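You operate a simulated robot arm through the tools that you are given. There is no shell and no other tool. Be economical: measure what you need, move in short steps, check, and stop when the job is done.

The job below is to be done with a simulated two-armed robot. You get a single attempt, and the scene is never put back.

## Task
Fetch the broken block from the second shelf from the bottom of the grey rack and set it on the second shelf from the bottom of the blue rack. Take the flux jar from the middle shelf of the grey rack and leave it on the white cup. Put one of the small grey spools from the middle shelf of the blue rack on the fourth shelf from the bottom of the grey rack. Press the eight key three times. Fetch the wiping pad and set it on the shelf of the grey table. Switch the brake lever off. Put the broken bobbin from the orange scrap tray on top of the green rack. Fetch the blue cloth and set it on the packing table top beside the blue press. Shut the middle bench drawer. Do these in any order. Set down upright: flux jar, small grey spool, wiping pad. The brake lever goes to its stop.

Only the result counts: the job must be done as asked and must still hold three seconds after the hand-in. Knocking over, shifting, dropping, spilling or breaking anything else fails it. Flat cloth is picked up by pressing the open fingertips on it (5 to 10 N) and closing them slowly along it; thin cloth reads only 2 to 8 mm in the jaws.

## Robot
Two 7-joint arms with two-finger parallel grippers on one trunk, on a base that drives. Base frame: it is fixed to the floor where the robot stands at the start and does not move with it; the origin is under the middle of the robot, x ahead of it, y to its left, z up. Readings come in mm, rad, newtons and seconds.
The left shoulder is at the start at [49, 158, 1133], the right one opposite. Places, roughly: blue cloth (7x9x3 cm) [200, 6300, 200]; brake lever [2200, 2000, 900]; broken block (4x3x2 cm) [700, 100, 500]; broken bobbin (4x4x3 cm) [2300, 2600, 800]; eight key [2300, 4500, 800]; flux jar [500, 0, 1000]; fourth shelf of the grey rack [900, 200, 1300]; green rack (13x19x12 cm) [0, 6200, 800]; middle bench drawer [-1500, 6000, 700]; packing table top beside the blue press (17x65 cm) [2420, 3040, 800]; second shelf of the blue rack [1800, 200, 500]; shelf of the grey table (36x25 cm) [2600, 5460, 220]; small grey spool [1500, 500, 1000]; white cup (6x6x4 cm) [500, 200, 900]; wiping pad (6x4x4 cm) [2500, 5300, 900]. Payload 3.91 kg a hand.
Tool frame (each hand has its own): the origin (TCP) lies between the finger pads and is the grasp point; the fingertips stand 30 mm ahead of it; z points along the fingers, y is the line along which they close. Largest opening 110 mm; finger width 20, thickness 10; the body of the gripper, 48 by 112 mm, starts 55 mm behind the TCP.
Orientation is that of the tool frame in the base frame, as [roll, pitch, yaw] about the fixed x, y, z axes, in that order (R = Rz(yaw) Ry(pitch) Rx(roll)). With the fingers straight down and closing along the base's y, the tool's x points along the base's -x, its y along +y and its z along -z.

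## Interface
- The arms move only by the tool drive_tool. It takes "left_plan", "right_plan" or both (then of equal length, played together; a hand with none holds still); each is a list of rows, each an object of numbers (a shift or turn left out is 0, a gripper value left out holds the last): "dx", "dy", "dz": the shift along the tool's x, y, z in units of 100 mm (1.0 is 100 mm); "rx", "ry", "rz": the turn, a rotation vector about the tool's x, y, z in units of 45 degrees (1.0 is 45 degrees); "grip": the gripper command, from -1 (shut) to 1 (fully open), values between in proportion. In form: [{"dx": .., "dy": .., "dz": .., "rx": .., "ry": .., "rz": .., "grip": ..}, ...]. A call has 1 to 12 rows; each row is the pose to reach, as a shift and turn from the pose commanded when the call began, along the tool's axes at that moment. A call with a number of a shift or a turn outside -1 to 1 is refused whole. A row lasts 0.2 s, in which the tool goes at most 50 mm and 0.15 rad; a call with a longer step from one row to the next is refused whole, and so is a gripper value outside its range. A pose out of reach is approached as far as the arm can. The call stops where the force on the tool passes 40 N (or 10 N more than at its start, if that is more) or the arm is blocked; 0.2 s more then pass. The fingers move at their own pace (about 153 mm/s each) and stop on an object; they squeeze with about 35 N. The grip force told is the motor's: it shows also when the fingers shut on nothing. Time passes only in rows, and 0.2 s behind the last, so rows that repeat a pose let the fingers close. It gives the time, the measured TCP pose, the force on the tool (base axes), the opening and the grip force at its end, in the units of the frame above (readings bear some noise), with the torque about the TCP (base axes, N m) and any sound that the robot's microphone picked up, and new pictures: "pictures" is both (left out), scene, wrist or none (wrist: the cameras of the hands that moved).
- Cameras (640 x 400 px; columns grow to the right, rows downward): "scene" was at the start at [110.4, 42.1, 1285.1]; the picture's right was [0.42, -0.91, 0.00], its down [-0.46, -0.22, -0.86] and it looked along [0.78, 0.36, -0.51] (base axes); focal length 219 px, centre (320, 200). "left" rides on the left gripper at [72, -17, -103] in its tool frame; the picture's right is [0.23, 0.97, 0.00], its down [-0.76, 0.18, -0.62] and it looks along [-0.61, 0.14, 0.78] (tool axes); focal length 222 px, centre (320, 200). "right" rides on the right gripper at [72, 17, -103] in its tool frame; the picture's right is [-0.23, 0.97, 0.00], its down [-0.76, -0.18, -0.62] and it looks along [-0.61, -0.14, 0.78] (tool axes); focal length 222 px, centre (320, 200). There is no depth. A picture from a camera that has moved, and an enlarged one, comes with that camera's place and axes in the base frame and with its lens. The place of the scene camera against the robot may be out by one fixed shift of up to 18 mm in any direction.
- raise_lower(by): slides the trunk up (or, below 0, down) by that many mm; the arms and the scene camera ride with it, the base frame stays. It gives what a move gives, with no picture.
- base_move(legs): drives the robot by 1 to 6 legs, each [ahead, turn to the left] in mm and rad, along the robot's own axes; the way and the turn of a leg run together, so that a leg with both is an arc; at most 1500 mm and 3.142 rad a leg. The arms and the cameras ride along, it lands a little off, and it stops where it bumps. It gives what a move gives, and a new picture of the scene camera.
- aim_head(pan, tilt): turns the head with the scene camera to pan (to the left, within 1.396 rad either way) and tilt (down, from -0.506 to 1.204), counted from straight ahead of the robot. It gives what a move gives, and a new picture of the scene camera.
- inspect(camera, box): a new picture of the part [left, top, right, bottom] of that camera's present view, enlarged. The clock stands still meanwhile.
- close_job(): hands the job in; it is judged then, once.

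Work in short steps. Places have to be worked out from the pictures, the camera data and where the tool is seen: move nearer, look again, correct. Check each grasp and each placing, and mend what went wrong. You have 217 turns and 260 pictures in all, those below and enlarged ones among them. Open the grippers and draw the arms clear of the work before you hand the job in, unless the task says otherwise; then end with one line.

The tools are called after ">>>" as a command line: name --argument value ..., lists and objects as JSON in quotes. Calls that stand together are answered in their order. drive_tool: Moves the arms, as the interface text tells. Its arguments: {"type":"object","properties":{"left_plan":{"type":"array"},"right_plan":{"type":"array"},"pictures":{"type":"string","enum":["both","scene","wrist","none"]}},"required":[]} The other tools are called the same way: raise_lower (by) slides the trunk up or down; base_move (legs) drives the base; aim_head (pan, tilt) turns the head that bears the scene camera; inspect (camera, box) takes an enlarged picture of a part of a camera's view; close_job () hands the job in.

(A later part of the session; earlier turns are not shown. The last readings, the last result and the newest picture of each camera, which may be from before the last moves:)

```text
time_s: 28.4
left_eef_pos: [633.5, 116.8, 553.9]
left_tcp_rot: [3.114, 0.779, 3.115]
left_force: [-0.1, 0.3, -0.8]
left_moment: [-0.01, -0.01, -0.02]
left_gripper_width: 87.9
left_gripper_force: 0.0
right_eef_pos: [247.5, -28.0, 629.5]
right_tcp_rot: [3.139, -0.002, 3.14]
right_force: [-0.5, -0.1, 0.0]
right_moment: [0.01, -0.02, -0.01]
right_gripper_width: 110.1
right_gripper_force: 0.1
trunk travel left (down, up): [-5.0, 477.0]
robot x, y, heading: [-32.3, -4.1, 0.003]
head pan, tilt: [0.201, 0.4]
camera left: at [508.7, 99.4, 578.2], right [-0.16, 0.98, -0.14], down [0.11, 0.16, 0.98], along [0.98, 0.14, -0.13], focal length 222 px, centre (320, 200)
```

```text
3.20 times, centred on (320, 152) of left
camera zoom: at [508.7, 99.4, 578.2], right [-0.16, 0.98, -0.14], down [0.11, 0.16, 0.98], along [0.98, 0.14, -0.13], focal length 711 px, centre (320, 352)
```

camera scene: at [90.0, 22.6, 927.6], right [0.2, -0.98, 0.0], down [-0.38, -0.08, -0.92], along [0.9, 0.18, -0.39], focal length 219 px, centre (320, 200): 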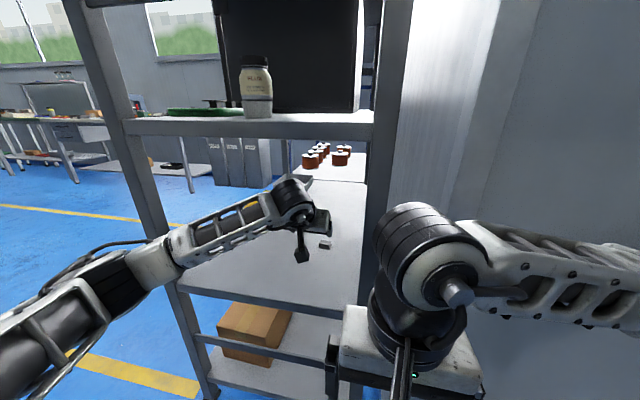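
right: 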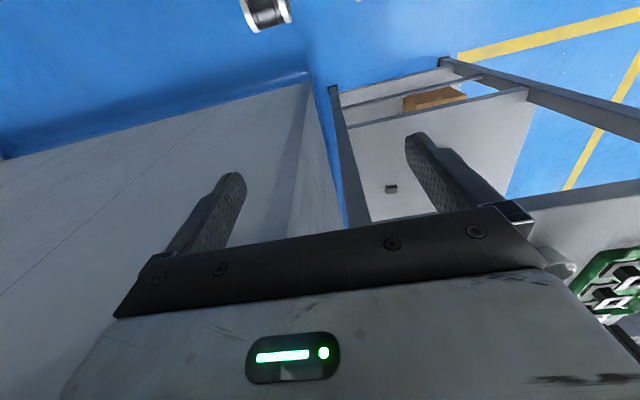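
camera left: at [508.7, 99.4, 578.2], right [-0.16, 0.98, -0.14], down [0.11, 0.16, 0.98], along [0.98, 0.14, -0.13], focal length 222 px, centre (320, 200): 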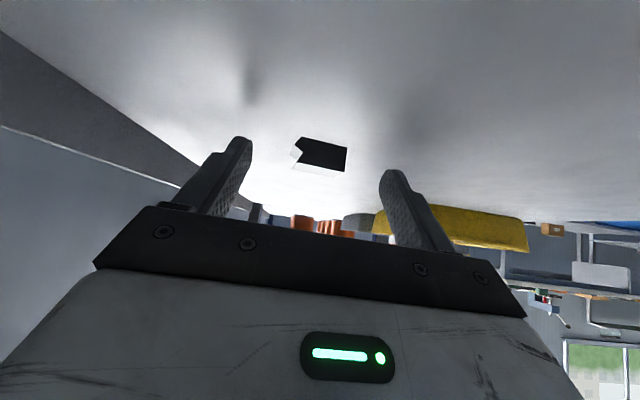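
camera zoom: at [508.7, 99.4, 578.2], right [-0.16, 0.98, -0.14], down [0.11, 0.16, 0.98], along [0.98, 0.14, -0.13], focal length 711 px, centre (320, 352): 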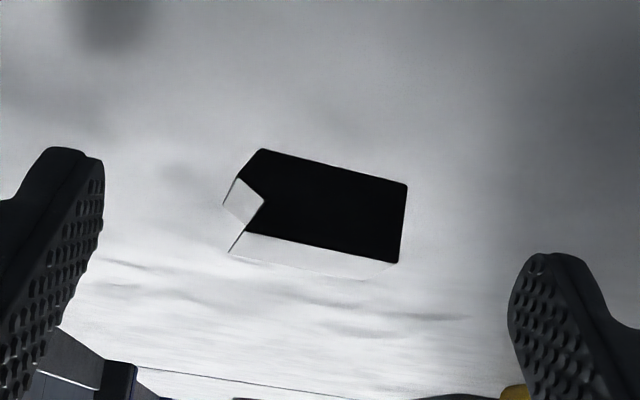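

The front face seems about 25 mm farther on than I assumed. I advance 25 mm and lower slightly.

>>> drive_tool --left_plan '[{"dz": 0.1, "dx": -0.07, "dy": 0.04}, {"dz": 0.21, "dx": -0.14, "dy": 0.04}, {"dz": 0.21, "dx": -0.14, "dy": 0.04}]' --pictures "none"

>>> inspect --camera "left" --box '[220, 70, 420, 225]'

```text
time_s: 29.2
left_eef_pos: [657.7, 120.7, 550.1]
left_tcp_rot: [3.113, 0.779, 3.116]
left_force: [-0.2, -0.2, -1.0]
left_moment: [0.03, 0.03, 0.04]
left_gripper_width: 87.9
left_gripper_force: 0.1
right_eef_pos: [246.8, -28.1, 630.2]
right_tcp_rot: [3.139, 0.0, -3.142]
right_force: [-0.6, 0.4, -0.6]
right_moment: [0.01, -0.03, 0.03]
right_gripper_width: 110.2
right_gripper_force: 0.0
trunk travel left (down, up): [-5.0, 477.0]
robot x, y, heading: [-34.1, 0.8, -0.001]
head pan, tilt: [0.201, 0.4]
```

```text
2.58 times, centred on (320, 148) of left
camera zoom: at [533.1, 104.6, 573.2], right [-0.16, 0.98, -0.14], down [0.11, 0.16, 0.98], along [0.98, 0.14, -0.13], focal length 573 px, centre (320, 336)
```

zoom: 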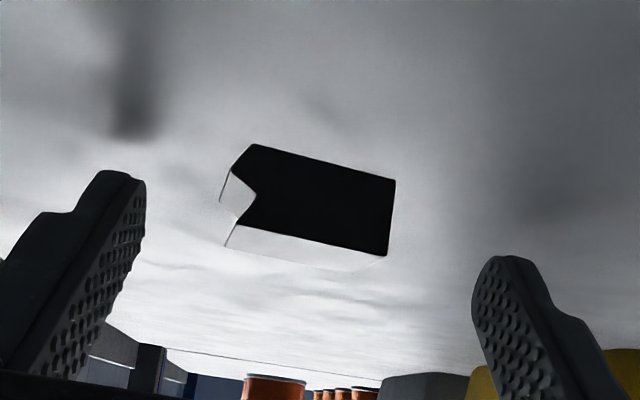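

Recomputed, the front face is at x ≈ 657 and the tips are about 18 mm past it at mid height. I close the gripper.

>>> drive_tool --left_plan '[{"dz": 0.02, "grip": 0.2}, {"dz": 0.02, "grip": -0.3}, {"dz": 0.02, "grip": -0.8}, {"dz": 0.02, "grip": -0.8}]' --pictures "wrist"

```text
time_s: 30.2
left_eef_pos: [659.4, 120.5, 548.7]
left_tcp_rot: [3.112, 0.779, 3.113]
left_force: [0.0, -0.1, 0.9]
left_moment: [-0.03, -0.01, -0.04]
left_gripper_width: 35.9
left_gripper_force: 35.1
right_eef_pos: [246.8, -29.2, 629.5]
right_tcp_rot: [3.141, -0.001, 3.141]
right_force: [-1.0, 0.3, 0.6]
right_moment: [0.01, 0.0, 0.01]
right_gripper_width: 109.9
right_gripper_force: 0.0
trunk travel left (down, up): [-5.0, 477.0]
robot x, y, heading: [-35.2, -2.6, 0.004]
head pan, tilt: [0.201, 0.4]
camera left: at [534.4, 104.3, 571.6], right [-0.16, 0.98, -0.14], down [0.11, 0.16, 0.98], along [0.98, 0.14, -0.13], focal length 222 px, centre (320, 200)
```

left: 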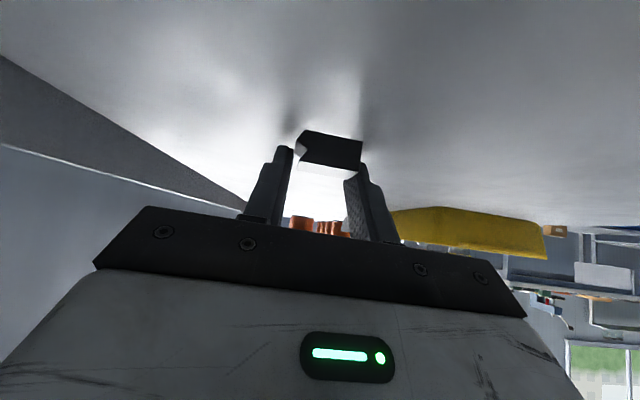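

The block is gripped, 35.9 mm wide. I lift it 60 mm and check.

>>> drive_tool --left_plan '[{"dx": -0.14, "dz": -0.14}, {"dx": -0.28, "dz": -0.29}, {"dx": -0.42, "dz": -0.43}, {"dx": -0.42, "dz": -0.43}]' --pictures "wrist"

>>> base_move --legs '[[-450, 0]]'

>>> raise_lower --by 300

>>> aim_head --pan 0.6 --tilt 0.25

```text
time_s: 31.2
left_eef_pos: [658.4, 118.3, 608.8]
left_tcp_rot: [3.112, 0.779, 3.115]
left_force: [0.0, -0.1, 0.5]
left_moment: [0.01, 0.01, -0.01]
left_gripper_width: 35.9
left_gripper_force: 34.5
right_eef_pos: [247.5, -29.1, 629.5]
right_tcp_rot: [3.139, 0.001, -3.14]
right_force: [-0.8, -0.7, -0.5]
right_moment: [-0.02, 0.01, 0.0]
right_gripper_width: 109.8
right_gripper_force: 0.1
trunk travel left (down, up): [-5.0, 477.0]
robot x, y, heading: [-28.1, 1.7, -0.005]
head pan, tilt: [0.201, 0.4]
camera left: at [534.2, 101.0, 631.2], right [-0.16, 0.98, -0.14], down [0.11, 0.16, 0.98], along [0.98, 0.14, -0.13], focal length 222 px, centre (320, 200)
```

left: 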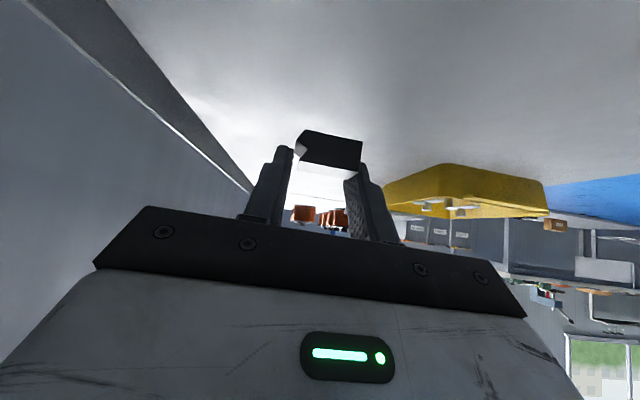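

```text
time_s: 33.9
left_eef_pos: [201.1, 118.0, 609.0]
left_tcp_rot: [3.112, 0.779, 3.111]
left_force: [0.1, 0.2, -0.1]
left_moment: [0.0, 0.0, 0.02]
left_gripper_width: 35.6
left_gripper_force: 35.3
right_eef_pos: [-211.9, -28.3, 629.7]
right_tcp_rot: [3.14, 0.0, 3.137]
right_force: [0.6, 0.8, -0.5]
right_moment: [-0.01, 0.01, 0.02]
right_gripper_width: 110.2
right_gripper_force: 0.1
trunk travel left (down, up): [-5.0, 477.0]
robot x, y, heading: [-491.2, -1.1, -0.002]
head pan, tilt: [0.201, 0.4]
camera scene: at [-367.9, 23.3, 927.6], right [0.2, -0.98, 0.0], down [-0.38, -0.08, -0.92], along [0.9, 0.18, -0.39], focal length 219 px, centre (320, 200)
```

scene: 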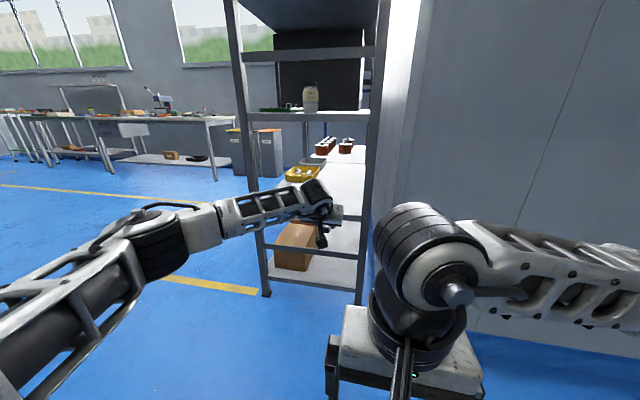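

```text
time_s: 36.9
left_eef_pos: [201.0, 117.6, 908.5]
left_tcp_rot: [3.113, 0.778, 3.113]
left_force: [0.3, 0.2, -1.1]
left_moment: [0.01, 0.0, 0.0]
left_gripper_width: 35.5
left_gripper_force: 35.5
right_eef_pos: [-211.6, -28.3, 929.0]
right_tcp_rot: [3.139, -0.001, 3.139]
right_force: [-0.6, -1.2, 0.7]
right_moment: [0.04, -0.03, 0.01]
right_gripper_width: 110.1
right_gripper_force: 0.2
trunk travel left (down, up): [-305.0, 177.0]
robot x, y, heading: [-488.8, 0.1, -0.002]
head pan, tilt: [0.201, 0.4]
```

```text
time_s: 37.8
left_eef_pos: [201.7, 117.2, 909.4]
left_tcp_rot: [3.113, 0.779, 3.113]
left_force: [0.3, 0.5, 0.0]
left_moment: [0.02, -0.01, -0.02]
left_gripper_width: 35.2
left_gripper_force: 34.7
right_eef_pos: [-211.0, -29.2, 929.9]
right_tcp_rot: [3.141, 0.001, 3.138]
right_force: [-0.6, -0.4, -0.5]
right_moment: [0.0, 0.0, 0.0]
right_gripper_width: 110.0
right_gripper_force: 0.0
trunk travel left (down, up): [-305.0, 177.0]
robot x, y, heading: [-484.9, 0.3, -0.004]
head pan, tilt: [0.6, 0.25]
camera scene: at [-381.4, 57.6, 1241.6], right [0.56, -0.83, 0.0], down [-0.2, -0.14, -0.97], along [0.8, 0.54, -0.25], focal length 219 px, centre (320, 200)
```

scene: 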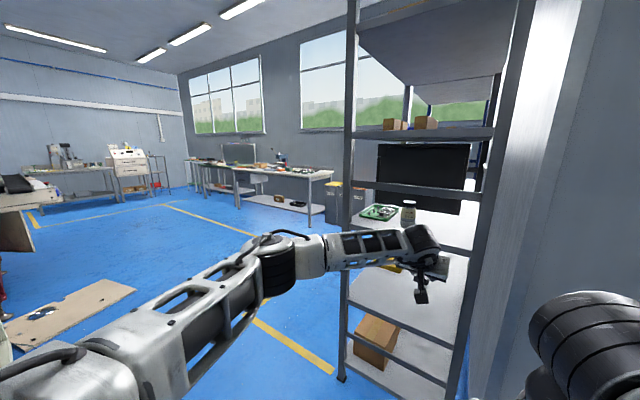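

The block is held. I drive around the left of the grey rack, to about (1100, 1000), to look at the blue rack.

>>> base_move --legs '[[0, 1.003], [1186, 0], [0, -1.003], [850, 0]]'

>>> aim_head --pan -0.8 --tilt 0.35

```text
time_s: 53.1
left_eef_pos: [1716.2, 1055.7, 908.5]
left_tcp_rot: [3.111, 0.778, 3.07]
left_force: [0.0, 0.5, -0.1]
left_moment: [0.0, 0.03, 0.0]
left_gripper_width: 35.8
left_gripper_force: 35.7
right_eef_pos: [1298.5, 927.4, 930.4]
right_tcp_rot: [3.14, 0.001, 3.096]
right_force: [-0.9, 0.2, -0.3]
right_moment: [-0.01, -0.05, -0.01]
right_gripper_width: 109.9
right_gripper_force: 0.1
trunk travel left (down, up): [-305.0, 177.0]
robot x, y, heading: [1023.6, 968.6, -0.042]
head pan, tilt: [0.6, 0.25]
camera scene: at [1131.7, 1020.4, 1241.6], right [0.53, -0.85, 0.0], down [-0.21, -0.13, -0.97], along [0.82, 0.51, -0.25], focal length 219 px, centre (320, 200)
```

scene: 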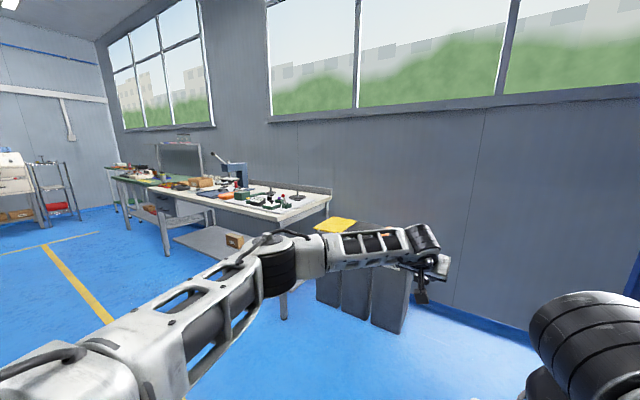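

```text
time_s: 54.7
left_eef_pos: [1715.4, 1056.5, 908.8]
left_tcp_rot: [3.112, 0.78, 3.073]
left_force: [0.6, -0.4, -1.3]
left_moment: [0.0, 0.0, 0.04]
left_gripper_width: 35.6
left_gripper_force: 34.5
right_eef_pos: [1297.9, 927.7, 930.4]
right_tcp_rot: [3.14, 0.0, 3.095]
right_force: [0.0, -0.8, -0.9]
right_moment: [-0.04, -0.04, 0.02]
right_gripper_width: 110.1
right_gripper_force: 0.1
trunk travel left (down, up): [-305.0, 177.0]
robot x, y, heading: [1022.6, 967.4, -0.051]
head pan, tilt: [-0.799, 0.351]
camera scene: at [1114.1, 901.6, 1232.1], right [-0.75, -0.66, 0.0], down [-0.23, 0.26, -0.94], along [0.62, -0.7, -0.34], focal length 219 px, centre (320, 200)
```

scene: 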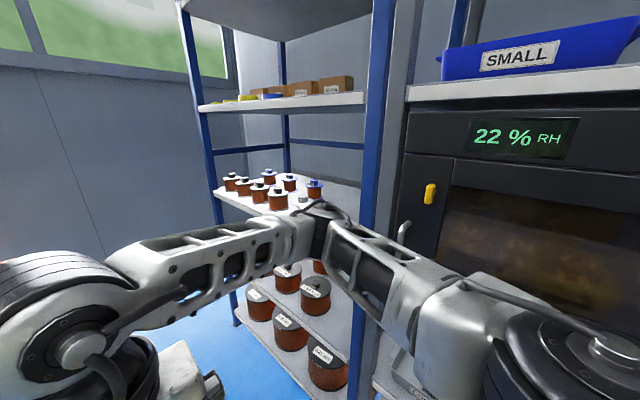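

The blue rack faces +y, with a front plane near y 500. I drive to about (1500, 1450) and turn to face it, with the arm sweep clear of the bins and the rack.

>>> base_move --legs '[[0, 0.84], [678, 0], [0, -2.361]]'

>>> aim_head --pan 0.0 --tilt 0.3

```text
time_s: 66.3
left_eef_pos: [1601.4, 762.3, 908.1]
left_tcp_rot: [3.112, 0.78, 1.511]
left_force: [-0.2, 0.1, -1.0]
left_moment: [-0.01, 0.03, 0.05]
left_gripper_width: 35.6
left_gripper_force: 35.3
right_eef_pos: [1468.7, 1178.9, 930.3]
right_tcp_rot: [3.139, 0.001, 1.536]
right_force: [0.0, -0.8, 0.3]
right_moment: [0.01, -0.02, 0.01]
right_gripper_width: 110.4
right_gripper_force: 0.0
trunk travel left (down, up): [-305.0, 177.0]
robot x, y, heading: [1507.5, 1456.4, -1.601]
head pan, tilt: [-0.799, 0.351]
camera scene: at [1426.6, 1356.9, 1232.1], right [-0.67, 0.74, 0.0], down [0.25, 0.23, -0.94], along [-0.7, -0.63, -0.34], focal length 219 px, centre (320, 200)
```

scene: 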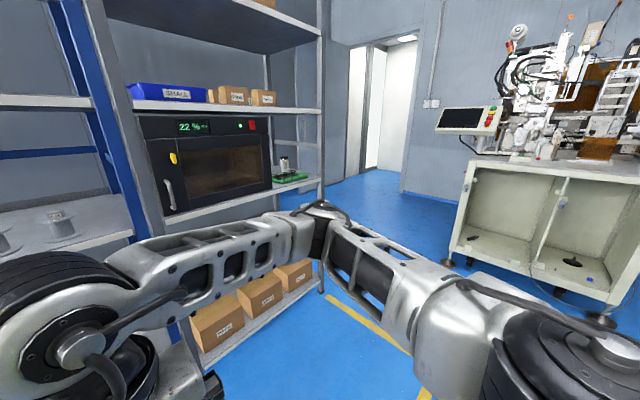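

```text
time_s: 67.4
left_eef_pos: [1602.0, 762.6, 907.3]
left_tcp_rot: [3.11, 0.777, 1.512]
left_force: [0.1, 0.4, -0.1]
left_moment: [-0.02, -0.01, 0.03]
left_gripper_width: 35.5
left_gripper_force: 35.6
right_eef_pos: [1467.5, 1179.1, 930.4]
right_tcp_rot: [3.139, 0.001, 1.536]
right_force: [0.0, -0.3, 0.2]
right_moment: [-0.01, 0.03, 0.01]
right_gripper_width: 110.0
right_gripper_force: 0.1
trunk travel left (down, up): [-305.0, 177.0]
robot x, y, heading: [1503.0, 1460.2, -1.608]
head pan, tilt: [0.0, 0.3]
camera scene: at [1492.3, 1326.1, 1236.9], right [-1.0, 0.04, 0.0], down [0.01, 0.3, -0.96], along [-0.03, -0.95, -0.3], focal length 219 px, centre (320, 200)
```

scene: 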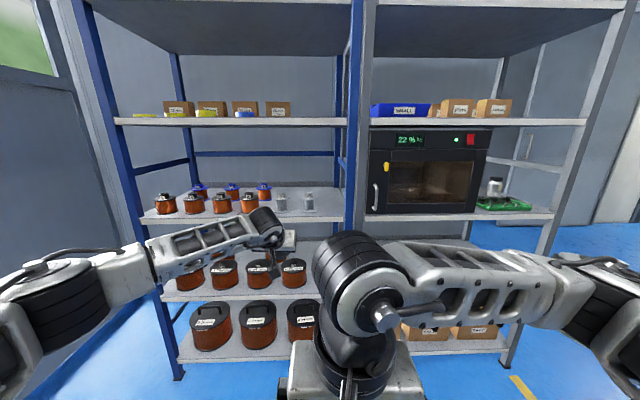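

Both racks stand side by side and are open on this side. The small grey spools are at the right of the blue rack's middle shelf, about (1516, 450) and (1628, 450). I lower the trunk to look at shelf 2 with the wrist camera.

>>> raise_lower --by -260

>>> inspect --camera "left" --box '[0, 0, 640, 400]'

>>> inspect --camera "scene" --box '[100, 80, 400, 380]'

```text
time_s: 70.1
left_eef_pos: [1601.1, 762.5, 649.4]
left_tcp_rot: [3.112, 0.778, 1.511]
left_force: [-0.4, 0.4, -0.3]
left_moment: [0.02, 0.05, -0.02]
left_gripper_width: 35.8
left_gripper_force: 35.1
right_eef_pos: [1467.9, 1178.7, 669.8]
right_tcp_rot: [3.14, 0.001, 1.535]
right_force: [-0.5, 0.1, 0.3]
right_moment: [-0.01, 0.02, 0.04]
right_gripper_width: 110.0
right_gripper_force: 0.1
trunk travel left (down, up): [-45.0, 437.0]
robot x, y, heading: [1502.3, 1452.8, -1.607]
head pan, tilt: [0.0, 0.3]
```

```text
1.00 times, centred on (320, 200) of left (not enlarged: the box is as wide or as high as the picture)
camera zoom: at [1588.5, 886.6, 671.1], right [0.98, 0.12, -0.14], down [0.15, -0.11, 0.98], along [0.11, -0.99, -0.13], focal length 222 px, centre (320, 200)
```

zoom: 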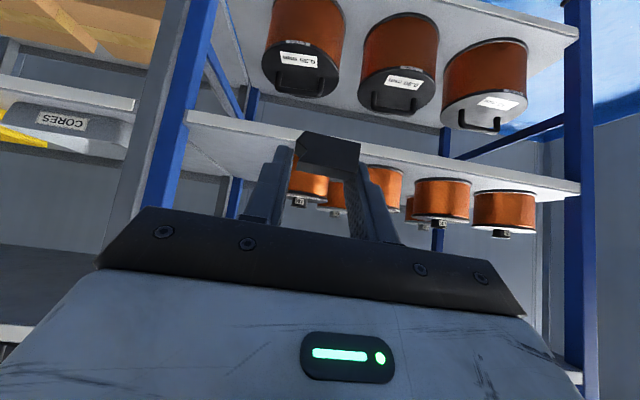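

```text
1.33 times, centred on (250, 230) of scene
camera zoom: at [1492.3, 1326.2, 976.9], right [-1.0, 0.03, 0.0], down [0.01, 0.3, -0.96], along [-0.03, -0.95, -0.3], focal length 292 px, centre (413, 160)
```

zoom: 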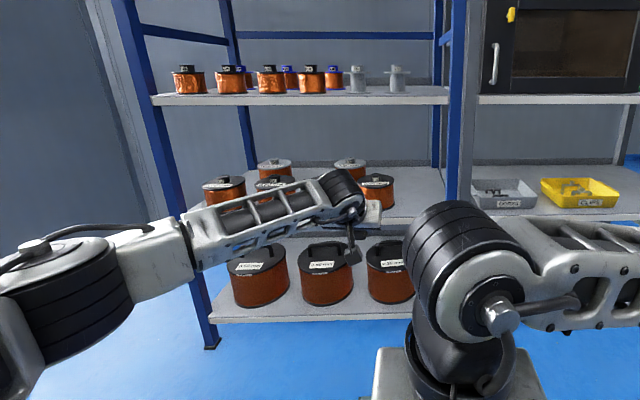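

The free space on the blue rack's shelf 2 is at its right end, around x 1380–1510. I shift the base to about (1345, 1300) so the left hand lines up with x ≈ 1440.

>>> base_move --legs '[[0, -0.762], [219, 0], [0, 0.798]]'

>>> inspect --camera "left" --box '[0, 0, 640, 400]'

```text
time_s: 75.9
left_eef_pos: [1455.2, 611.3, 648.7]
left_tcp_rot: [3.113, 0.78, 1.529]
left_force: [0.1, -0.7, -0.7]
left_moment: [0.01, -0.04, -0.01]
left_gripper_width: 35.4
left_gripper_force: 34.8
right_eef_pos: [1315.5, 1025.4, 671.3]
right_tcp_rot: [3.139, 0.0, 1.555]
right_force: [-0.3, 0.3, -1.1]
right_moment: [0.03, 0.03, -0.01]
right_gripper_width: 110.2
right_gripper_force: 0.1
trunk travel left (down, up): [-45.0, 437.0]
robot x, y, heading: [1345.8, 1301.7, -1.587]
head pan, tilt: [0.0, 0.3]
camera scene: at [1335.8, 1173.3, 976.9], right [-1.0, 0.02, 0.0], down [0.0, 0.3, -0.96], along [-0.01, -0.96, -0.3], focal length 219 px, centre (320, 200)
```

scene: 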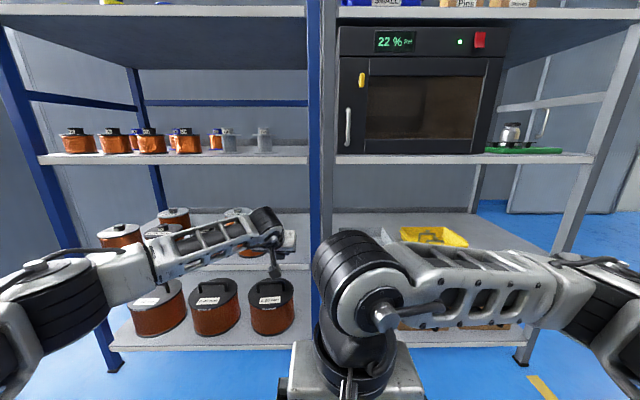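

```text
1.00 times, centred on (320, 200) of left (not enlarged: the box is as wide or as high as the picture)
camera zoom: at [1440.7, 735.5, 671.1], right [0.98, 0.14, -0.14], down [0.16, -0.11, 0.98], along [0.13, -0.98, -0.13], focal length 222 px, centre (320, 200)
```

zoom: 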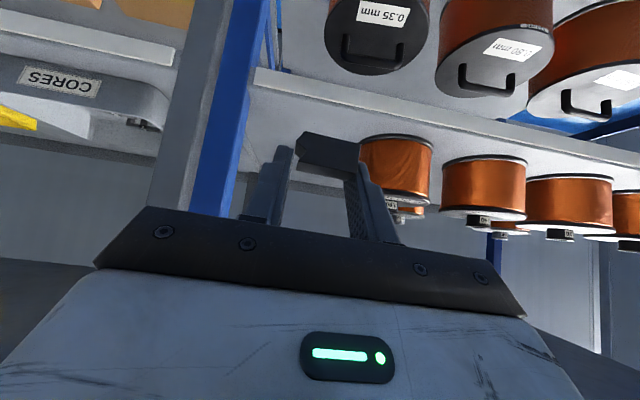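

The gap between the post (x≈1365) and the first spool (x≈1526) is free, and the hand is at x 1455. I drive 135 mm ahead into the opening.

>>> base_move --legs '[[135, 0]]'

>>> inspect --camera "left" --box '[0, 0, 640, 400]'

```text
time_s: 77.2
left_eef_pos: [1454.6, 475.1, 648.6]
left_tcp_rot: [3.112, 0.779, 1.532]
left_force: [-0.1, 0.8, -1.3]
left_moment: [-0.01, 0.0, 0.04]
left_gripper_width: 35.5
left_gripper_force: 35.1
right_eef_pos: [1313.8, 890.1, 669.5]
right_tcp_rot: [3.139, 0.0, 1.558]
right_force: [0.2, 0.0, 0.8]
right_moment: [0.01, 0.0, 0.0]
right_gripper_width: 110.0
right_gripper_force: 0.1
trunk travel left (down, up): [-45.0, 437.0]
robot x, y, heading: [1346.3, 1167.8, -1.582]
head pan, tilt: [0.0, 0.3]
camera scene: at [1333.9, 1037.3, 976.9], right [-1.0, 0.01, 0.0], down [0.0, 0.3, -0.96], along [-0.01, -0.96, -0.3], focal length 219 px, centre (320, 200)
```

scene: 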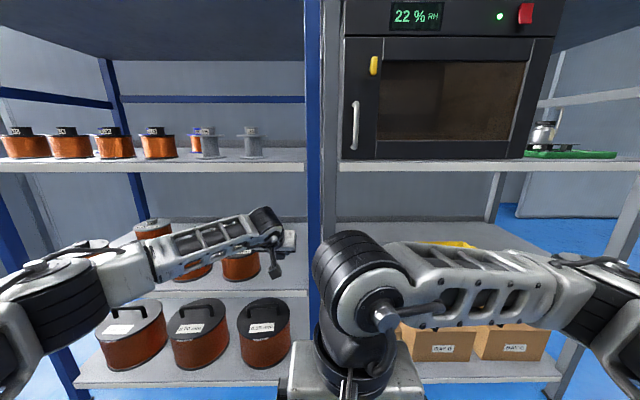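

```text
1.00 times, centred on (320, 200) of left (not enlarged: the box is as wide or as high as the picture)
camera zoom: at [1439.0, 599.5, 671.2], right [0.98, 0.14, -0.14], down [0.16, -0.11, 0.98], along [0.13, -0.98, -0.13], focal length 222 px, centre (320, 200)
```

zoom: 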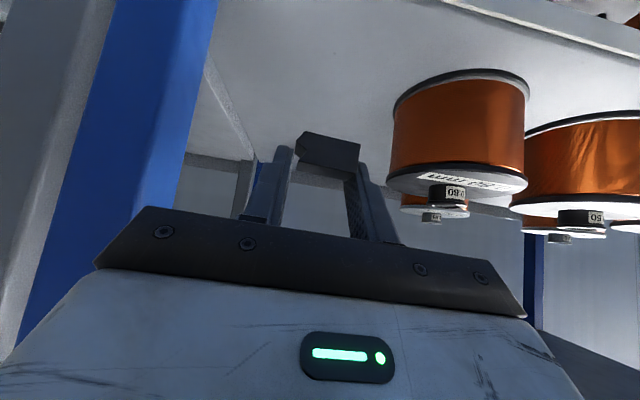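

The place below is clear. I lower 92 mm toward the shelf, keeping to the middle of the gap.

>>> drive_tool --left_plan '[{"dx": 0.18, "dy": -0.03, "dz": 0.25}, {"dx": 0.36, "dy": -0.06, "dz": 0.5}, {"dx": 0.538, "dy": -0.074, "dz": 0.76}, {"dx": 0.538, "dy": -0.074, "dz": 0.76}]' --pictures "wrist"

```text
time_s: 78.2
left_eef_pos: [1447.1, 460.8, 555.8]
left_tcp_rot: [3.113, 0.778, 1.531]
left_force: [-0.7, 0.7, -0.6]
left_moment: [-0.02, -0.01, 0.0]
left_gripper_width: 35.7
left_gripper_force: 35.0
right_eef_pos: [1312.9, 888.5, 669.6]
right_tcp_rot: [3.141, 0.0, 1.557]
right_force: [-0.1, -0.7, 0.6]
right_moment: [-0.01, -0.02, 0.03]
right_gripper_width: 110.0
right_gripper_force: 0.1
trunk travel left (down, up): [-45.0, 437.0]
robot x, y, heading: [1347.0, 1162.7, -1.59]
head pan, tilt: [0.0, 0.3]
camera left: at [1432.8, 585.6, 579.1], right [0.98, 0.14, -0.14], down [0.16, -0.11, 0.98], along [0.13, -0.98, -0.13], focal length 222 px, centre (320, 200)
```

left: 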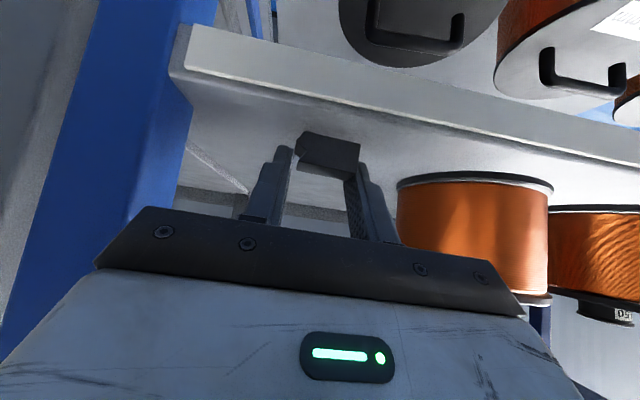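

It is close to the shelf now, so I lower the last few millimetres in small steps.

>>> drive_tool --left_plan '[{"dx": 0.021, "dz": 0.021}, {"dx": 0.035, "dz": 0.036}, {"dx": 0.045, "dz": 0.046}, {"dx": 0.045, "dz": 0.046}]' --pictures "none"

```text
time_s: 79.2
left_eef_pos: [1448.6, 460.3, 551.3]
left_tcp_rot: [3.112, 0.779, 1.533]
left_force: [0.0, 0.3, -0.8]
left_moment: [-0.01, 0.02, 0.01]
left_gripper_width: 35.7
left_gripper_force: 35.2
right_eef_pos: [1312.6, 888.4, 670.1]
right_tcp_rot: [3.139, 0.0, 1.556]
right_force: [0.4, -0.2, 0.4]
right_moment: [-0.03, 0.02, 0.03]
right_gripper_width: 110.0
right_gripper_force: 0.1
trunk travel left (down, up): [-45.0, 437.0]
robot x, y, heading: [1347.0, 1164.0, -1.586]
head pan, tilt: [0.0, 0.3]
```

No contact yet, so I keep lowering by 2–3 mm at a time.

>>> drive_tool --left_plan '[{"dx": 0.014, "dz": 0.014}, {"dx": 0.028, "dz": 0.028}, {"dx": 0.028, "dz": 0.028}]' --pictures "none"

```text
time_s: 80.0
left_eef_pos: [1449.0, 459.4, 550.1]
left_tcp_rot: [3.114, 0.784, 1.532]
left_force: [1.0, 1.4, 12.7]
left_moment: [0.01, 0.16, -0.01]
left_gripper_width: 36.1
left_gripper_force: 35.3
right_eef_pos: [1312.8, 889.8, 669.4]
right_tcp_rot: [3.14, 0.001, 1.558]
right_force: [0.0, 0.3, 0.1]
right_moment: [-0.04, 0.0, 0.01]
right_gripper_width: 109.9
right_gripper_force: 0.1
trunk travel left (down, up): [-45.0, 437.0]
robot x, y, heading: [1345.4, 1166.1, -1.586]
head pan, tilt: [0.0, 0.3]
```

Contact at 12.7 N: the block rests on the shelf. I open the fingers and withdraw along the axis.

>>> drive_tool --left_plan '[{"grip": -0.2}, {"grip": 0.1}, {"grip": 0.1}, {"dz": -0.3, "grip": 0.1}, {"dz": -0.6, "grip": 0.1}, {"dz": -0.9, "grip": 0.1}]' --pictures "wrist"

```text
time_s: 81.4
left_eef_pos: [1449.5, 522.7, 609.1]
left_tcp_rot: [3.111, 0.776, 1.533]
left_force: [-0.5, 0.1, 0.0]
left_moment: [-0.01, -0.02, -0.01]
left_gripper_width: 60.5
left_gripper_force: 0.0
right_eef_pos: [1312.7, 889.5, 669.7]
right_tcp_rot: [3.141, -0.001, 1.556]
right_force: [-0.5, -0.4, 0.3]
right_moment: [0.04, 0.0, 0.01]
right_gripper_width: 110.0
right_gripper_force: 0.0
trunk travel left (down, up): [-45.0, 437.0]
robot x, y, heading: [1347.5, 1168.3, -1.585]
head pan, tilt: [0.0, 0.3]
camera left: at [1432.9, 647.2, 630.3], right [0.98, 0.14, -0.14], down [0.16, -0.11, 0.98], along [0.13, -0.98, -0.13], focal length 222 px, centre (320, 200)
```

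left: 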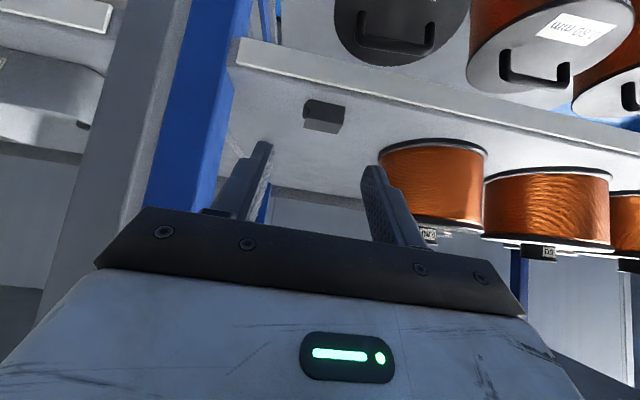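

The block stands well on the blue rack's shelf 2. Now for the grey spool: I back off, raise the trunk and look at the middle shelf.

>>> base_move --legs '[[-180, 0]]'

>>> raise_lower --by 370

>>> inspect --camera "scene" --box '[160, 120, 360, 260]'

>>> inspect --camera "left" --box '[0, 0, 640, 400]'

```text
time_s: 82.9
left_eef_pos: [1450.8, 702.0, 608.1]
left_tcp_rot: [3.112, 0.779, 1.53]
left_force: [-0.5, 0.3, -0.2]
left_moment: [0.01, 0.03, 0.0]
left_gripper_width: 60.3
left_gripper_force: 0.1
right_eef_pos: [1315.9, 1068.3, 670.2]
right_tcp_rot: [3.14, -0.001, 1.556]
right_force: [0.3, 1.1, 0.1]
right_moment: [0.0, -0.01, 0.02]
right_gripper_width: 110.3
right_gripper_force: 0.1
trunk travel left (down, up): [-45.0, 437.0]
robot x, y, heading: [1343.9, 1346.0, -1.583]
head pan, tilt: [0.0, 0.3]
camera scene: at [1336.5, 1216.9, 976.9], right [-1.0, 0.01, 0.0], down [0.0, 0.3, -0.96], along [-0.01, -0.96, -0.3], focal length 219 px, centre (320, 200)
```

scene: 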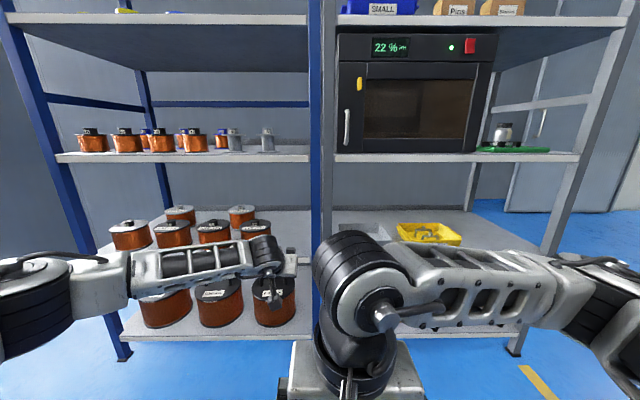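

```text
time_s: 86.5
left_eef_pos: [1452.3, 701.7, 977.6]
left_tcp_rot: [3.113, 0.778, 1.533]
left_force: [-0.3, 0.2, -0.3]
left_moment: [0.03, -0.02, 0.0]
left_gripper_width: 60.6
left_gripper_force: 0.1
right_eef_pos: [1315.4, 1069.5, 1040.0]
right_tcp_rot: [3.14, 0.0, 1.556]
right_force: [-0.1, -0.3, 1.1]
right_moment: [-0.01, -0.01, 0.0]
right_gripper_width: 109.9
right_gripper_force: 0.0
trunk travel left (down, up): [-415.0, 67.0]
robot x, y, heading: [1350.1, 1345.3, -1.577]
head pan, tilt: [0.0, 0.3]
```

```text
2.86 times, centred on (260, 190) of scene
camera zoom: at [1336.5, 1216.8, 1346.8], right [-1.0, 0.01, 0.0], down [0.0, 0.3, -0.96], along [-0.01, -0.96, -0.3], focal length 627 px, centre (491, 229)
```

zoom: 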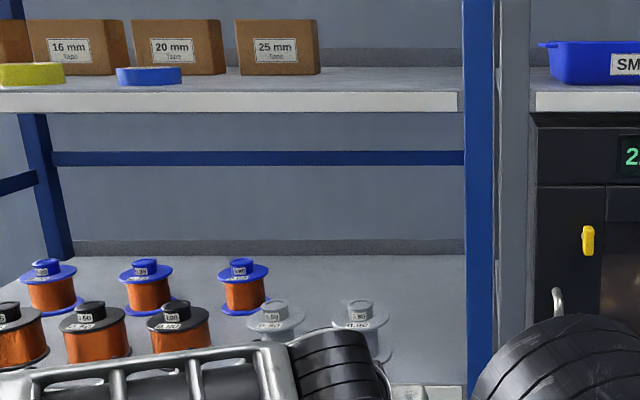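

```text
1.00 times, centred on (320, 200) of left (not enlarged: the box is as wide or as high as the picture)
camera zoom: at [1436.4, 826.5, 1000.5], right [0.98, 0.14, -0.14], down [0.16, -0.11, 0.98], along [0.13, -0.98, -0.13], focal length 222 px, centre (320, 200)
```

zoom: 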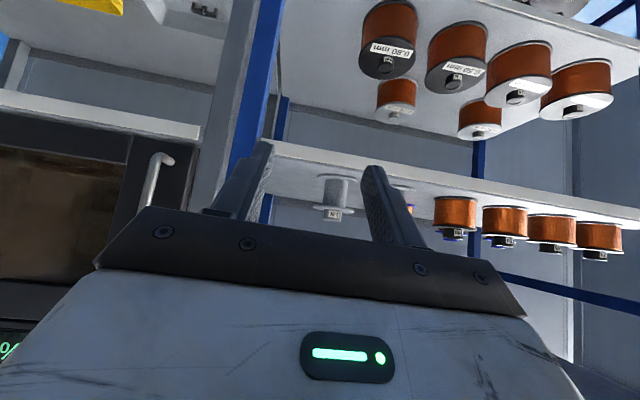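

Spool A is near (1511, 450), so I enlarge it in the wrist view to judge the core's height.

>>> inspect --camera "left" --box '[270, 140, 430, 240]'

```text
4.00 times, centred on (350, 190) of left
camera zoom: at [1436.4, 826.5, 1000.5], right [0.98, 0.14, -0.14], down [0.16, -0.11, 0.98], along [0.13, -0.98, -0.13], focal length 888 px, centre (200, 240)
```

zoom: 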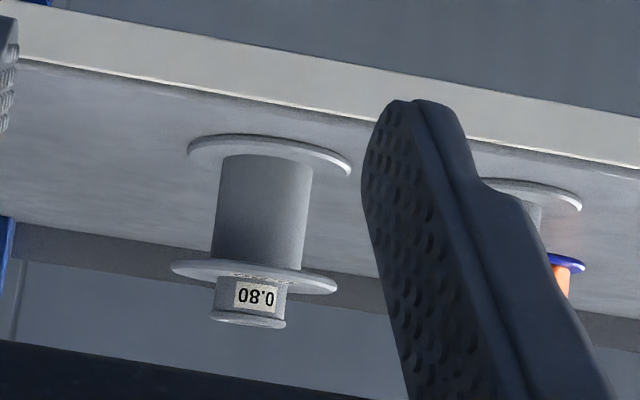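

The spool's core is about 41 mm wide between flanges at z 908 and 958, at about (1514, 437). I flatten the tool to about 18° and line up in x.

>>> drive_tool --left_plan '[{"ry": -0.152, "rx": 0.01, "dx": 0.06, "dy": 0.15, "dz": 0.05, "grip": 0.36}, {"ry": -0.304, "rx": 0.02, "dx": 0.12, "dy": 0.3, "dz": 0.1}, {"ry": -0.456, "rx": 0.03, "dx": 0.18, "dy": 0.45, "dz": 0.15}, {"ry": -0.609, "rx": 0.036, "dx": 0.227, "dy": 0.61, "dz": 0.197}, {"ry": -0.609, "rx": 0.036, "dx": 0.227, "dy": 0.61, "dz": 0.197}]' --pictures "none"

>>> base_move --legs '[[120, 0]]'

>>> inspect --camera "left" --box '[0, 0, 640, 400]'

```text
time_s: 87.7
left_eef_pos: [1489.6, 704.3, 958.6]
left_tcp_rot: [3.123, 1.077, 1.52]
left_force: [-0.1, 0.0, 0.0]
left_moment: [-0.01, 0.01, 0.02]
left_gripper_width: 74.5
left_gripper_force: 0.0
left hand out of reach, approached as far as the arm can: row 3, 4, 5
right_eef_pos: [1316.0, 1069.4, 1040.4]
right_tcp_rot: [3.139, 0.001, 1.558]
right_force: [0.0, 0.3, -0.6]
right_moment: [0.01, 0.02, 0.01]
right_gripper_width: 110.1
right_gripper_force: 0.0
trunk travel left (down, up): [-415.0, 67.0]
robot x, y, heading: [1347.9, 1345.2, -1.586]
head pan, tilt: [0.0, 0.3]
```

```text
time_s: 88.9
left_eef_pos: [1490.5, 583.8, 958.5]
left_tcp_rot: [3.122, 1.075, 1.523]
left_force: [0.0, -0.8, 0.3]
left_moment: [-0.01, 0.02, 0.01]
left_gripper_width: 74.9
left_gripper_force: 0.1
right_eef_pos: [1316.4, 947.8, 1039.6]
right_tcp_rot: [3.138, -0.002, 1.56]
right_force: [-0.1, -0.5, -0.8]
right_moment: [-0.01, -0.02, -0.04]
right_gripper_width: 109.9
right_gripper_force: 0.1
trunk travel left (down, up): [-415.0, 67.0]
robot x, y, heading: [1343.5, 1227.4, -1.58]
head pan, tilt: [0.0, 0.3]
camera scene: at [1335.6, 1095.6, 1346.7], right [-1.0, 0.01, 0.0], down [0.0, 0.3, -0.95], along [-0.01, -0.95, -0.3], focal length 219 px, centre (320, 200)
```

scene: 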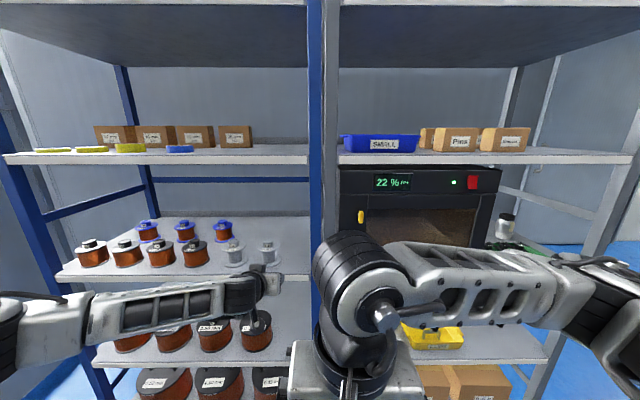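

```text
1.00 times, centred on (320, 200) of left (not enlarged: the box is as wide or as high as the picture)
camera zoom: at [1476.8, 708.8, 943.9], right [0.98, 0.08, -0.19], down [0.17, 0.18, 0.97], along [0.11, -0.98, 0.16], focal length 222 px, centre (320, 200)
```

zoom: 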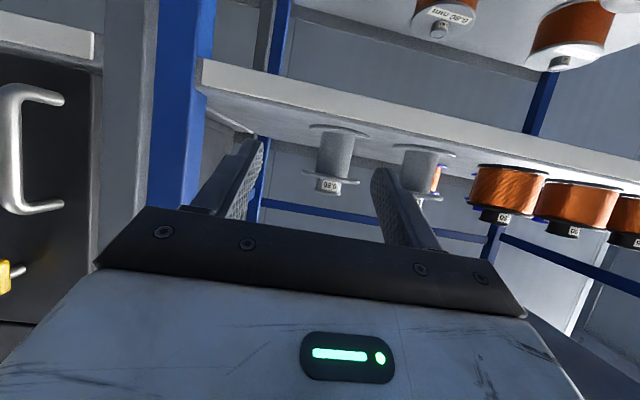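

At this height the arm can't get flatter than 28°. I raise the hand about 110 mm on the arm and lower the trunk by the same amount, so the shoulder comes nearer to the tool's level.

>>> drive_tool --left_plan '[{"dx": -0.35, "dz": -0.19}, {"dx": -0.7, "dz": -0.38}, {"dx": -1.0, "dz": -0.54}, {"dx": -1.0, "dz": -0.54}]' --pictures "none"

>>> raise_lower --by -113

>>> drive_tool --left_plan '[{"ry": -0.12}, {"ry": -0.23}, {"ry": -0.23}]' --pictures "none"

```text
time_s: 89.9
left_eef_pos: [1490.0, 581.8, 1075.0]
left_tcp_rot: [3.123, 1.076, 1.525]
left_force: [-0.1, -0.4, 0.2]
left_moment: [0.0, 0.01, -0.01]
left_gripper_width: 74.4
left_gripper_force: 0.2
right_eef_pos: [1315.3, 948.9, 1040.1]
right_tcp_rot: [3.14, -0.001, 1.561]
right_force: [-1.2, 1.2, -0.2]
right_moment: [0.01, 0.03, 0.03]
right_gripper_width: 109.7
right_gripper_force: 0.0
trunk travel left (down, up): [-415.0, 67.0]
robot x, y, heading: [1349.1, 1223.5, -1.578]
head pan, tilt: [0.0, 0.3]
```

```text
time_s: 91.3
left_eef_pos: [1490.6, 582.9, 962.5]
left_tcp_rot: [3.123, 1.076, 1.523]
left_force: [0.1, 0.9, 0.3]
left_moment: [0.02, 0.02, 0.02]
left_gripper_width: 74.9
left_gripper_force: 0.0
right_eef_pos: [1313.9, 948.5, 927.1]
right_tcp_rot: [-3.142, 0.0, 1.56]
right_force: [-0.4, 0.4, 0.3]
right_moment: [-0.01, 0.01, -0.06]
right_gripper_width: 110.0
right_gripper_force: 0.1
trunk travel left (down, up): [-302.0, 180.0]
robot x, y, heading: [1351.6, 1226.2, -1.58]
head pan, tilt: [0.0, 0.3]
```

```text
time_s: 92.2
left_eef_pos: [1490.2, 582.4, 960.8]
left_tcp_rot: [3.114, 1.257, 1.513]
left_force: [-0.1, 0.7, -0.4]
left_moment: [-0.01, -0.01, -0.01]
left_gripper_width: 74.8
left_gripper_force: 0.1
right_eef_pos: [1315.6, 947.9, 927.2]
right_tcp_rot: [3.14, -0.001, 1.56]
right_force: [0.2, 0.0, -0.5]
right_moment: [0.01, 0.0, 0.02]
right_gripper_width: 109.8
right_gripper_force: 0.0
trunk travel left (down, up): [-302.0, 180.0]
robot x, y, heading: [1351.0, 1221.8, -1.581]
head pan, tilt: [0.0, 0.3]
```

The tool is now at 18°. I move to just in front of the spool.

>>> drive_tool --left_plan '[{"dx": -0.01, "dy": 0.15, "dz": 0.25}, {"dx": -0.02, "dy": 0.31, "dz": 0.5}, {"dx": -0.02, "dy": 0.31, "dz": 0.73}, {"dx": -0.02, "dy": 0.31, "dz": 0.73}]' --pictures "wrist"

```text
time_s: 93.2
left_eef_pos: [1519.6, 508.1, 940.3]
left_tcp_rot: [3.113, 1.256, 1.513]
left_force: [0.0, -0.7, -0.2]
left_moment: [0.0, 0.02, -0.01]
left_gripper_width: 74.8
left_gripper_force: 0.0
right_eef_pos: [1314.6, 947.5, 926.6]
right_tcp_rot: [3.14, -0.001, 1.561]
right_force: [0.1, 0.2, -0.9]
right_moment: [-0.01, 0.0, -0.01]
right_gripper_width: 110.0
right_gripper_force: 0.1
trunk travel left (down, up): [-302.0, 180.0]
robot x, y, heading: [1346.4, 1227.1, -1.58]
head pan, tilt: [0.0, 0.3]
camera left: at [1506.3, 630.3, 903.5], right [0.98, 0.04, -0.21], down [0.18, 0.35, 0.92], along [0.11, -0.94, 0.34], focal length 222 px, centre (320, 200)
```

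left: 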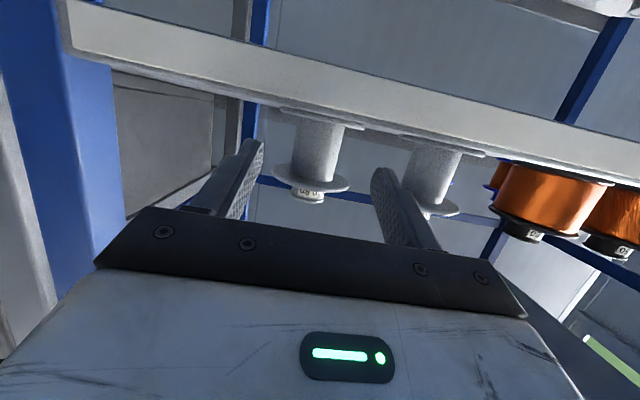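

The spool core is at about (1517, 433, 930). I slide the fingers in between the flanges.

>>> drive_tool --left_plan '[{"dx": -0.07, "dy": 0.01, "dz": 0.2}, {"dx": -0.11, "dy": 0.012, "dz": 0.4}, {"dx": -0.11, "dy": 0.012, "dz": 0.56}, {"dx": -0.11, "dy": 0.012, "dz": 0.66}, {"dx": -0.11, "dy": 0.012, "dz": 0.66}]' --pictures "wrist"

```text
time_s: 94.3
left_eef_pos: [1517.2, 443.8, 930.1]
left_tcp_rot: [3.11, 1.256, 1.514]
left_force: [0.0, 0.4, 0.0]
left_moment: [0.0, 0.0, -0.02]
left_gripper_width: 75.4
left_gripper_force: 0.3
right_eef_pos: [1314.1, 949.0, 926.2]
right_tcp_rot: [3.139, 0.0, 1.559]
right_force: [0.0, 0.0, -0.3]
right_moment: [0.02, -0.01, 0.02]
right_gripper_width: 109.9
right_gripper_force: 0.0
trunk travel left (down, up): [-302.0, 180.0]
robot x, y, heading: [1347.8, 1225.1, -1.578]
head pan, tilt: [0.0, 0.3]
camera left: at [1504.7, 564.9, 894.3], right [0.98, 0.04, -0.21], down [0.18, 0.35, 0.92], along [0.11, -0.94, 0.34], focal length 222 px, centre (320, 200)
```

left: 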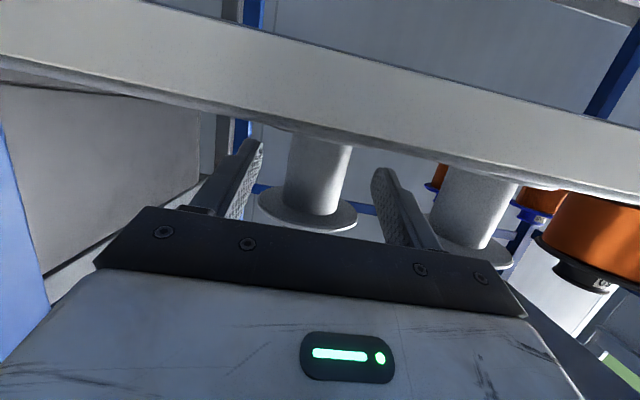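

The fingers flank the core. I close on it.

>>> drive_tool --left_plan '[{"dz": 0.05, "dx": -0.01, "grip": 0.1}, {"dz": 0.05, "dx": -0.01, "grip": -0.2}, {"dz": 0.05, "dx": -0.01, "grip": -0.6}, {"dz": 0.05, "dx": -0.01, "grip": -0.6}]' --pictures "none"

```text
time_s: 95.3
left_eef_pos: [1517.3, 439.6, 930.1]
left_tcp_rot: [3.112, 1.261, 1.511]
left_force: [-1.4, 0.1, 3.1]
left_moment: [-0.01, 0.04, 0.01]
left_gripper_width: 73.9
left_gripper_force: 35.4
right_eef_pos: [1316.1, 949.0, 927.0]
right_tcp_rot: [3.14, 0.001, 1.561]
right_force: [-0.2, 0.5, 0.2]
right_moment: [0.02, 0.0, 0.02]
right_gripper_width: 110.1
right_gripper_force: 0.0
trunk travel left (down, up): [-302.0, 180.0]
robot x, y, heading: [1350.7, 1228.0, -1.581]
head pan, tilt: [0.0, 0.3]
```

It stopped at 73.9 mm, so the fingers hold the flanges with 35 N. I lift a little to test the hold.

>>> drive_tool --left_plan '[{"dx": -0.1, "dz": -0.03}, {"dx": -0.3, "dz": -0.1}, {"dx": -0.3, "dz": -0.1}]' --pictures "both"

```text
time_s: 96.2
left_eef_pos: [1517.8, 440.2, 962.2]
left_tcp_rot: [3.111, 1.258, 1.514]
left_force: [0.0, -0.2, -0.7]
left_moment: [0.03, 0.03, 0.0]
left_gripper_width: 73.7
left_gripper_force: 35.1
right_eef_pos: [1314.8, 948.1, 925.8]
right_tcp_rot: [3.141, 0.001, 1.56]
right_force: [0.2, -0.5, 0.6]
right_moment: [0.03, 0.05, 0.0]
right_gripper_width: 109.8
right_gripper_force: 0.1
trunk travel left (down, up): [-302.0, 180.0]
robot x, y, heading: [1345.8, 1226.3, -1.582]
head pan, tilt: [0.0, 0.3]
camera scene: at [1335.6, 1096.4, 1233.8], right [-1.0, 0.01, 0.0], down [0.0, 0.3, -0.96], along [-0.01, -0.96, -0.3], focal length 219 px, centre (320, 200)
camera left: at [1504.0, 560.7, 926.0], right [0.98, 0.04, -0.21], down [0.18, 0.35, 0.92], along [0.11, -0.94, 0.34], focal length 222 px, centre (320, 200)
```

scene: 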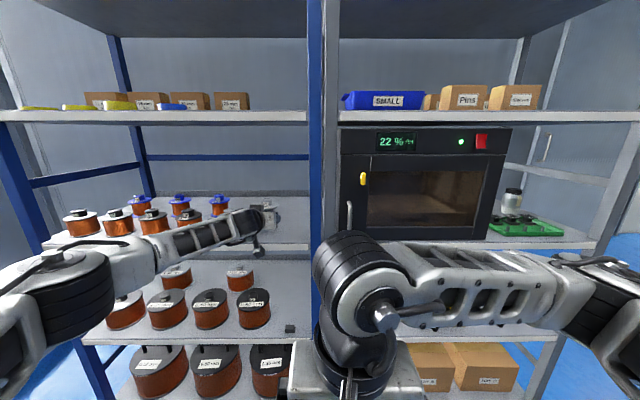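
left: 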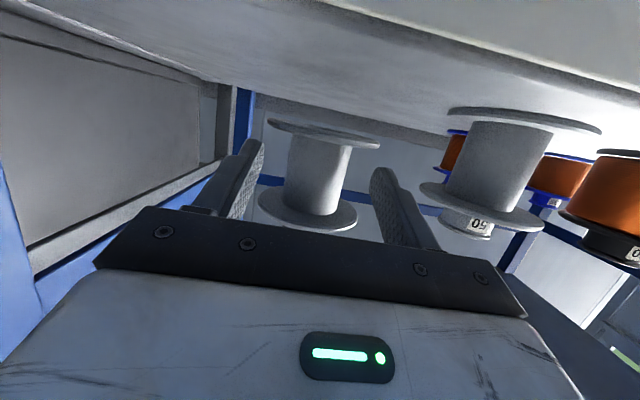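

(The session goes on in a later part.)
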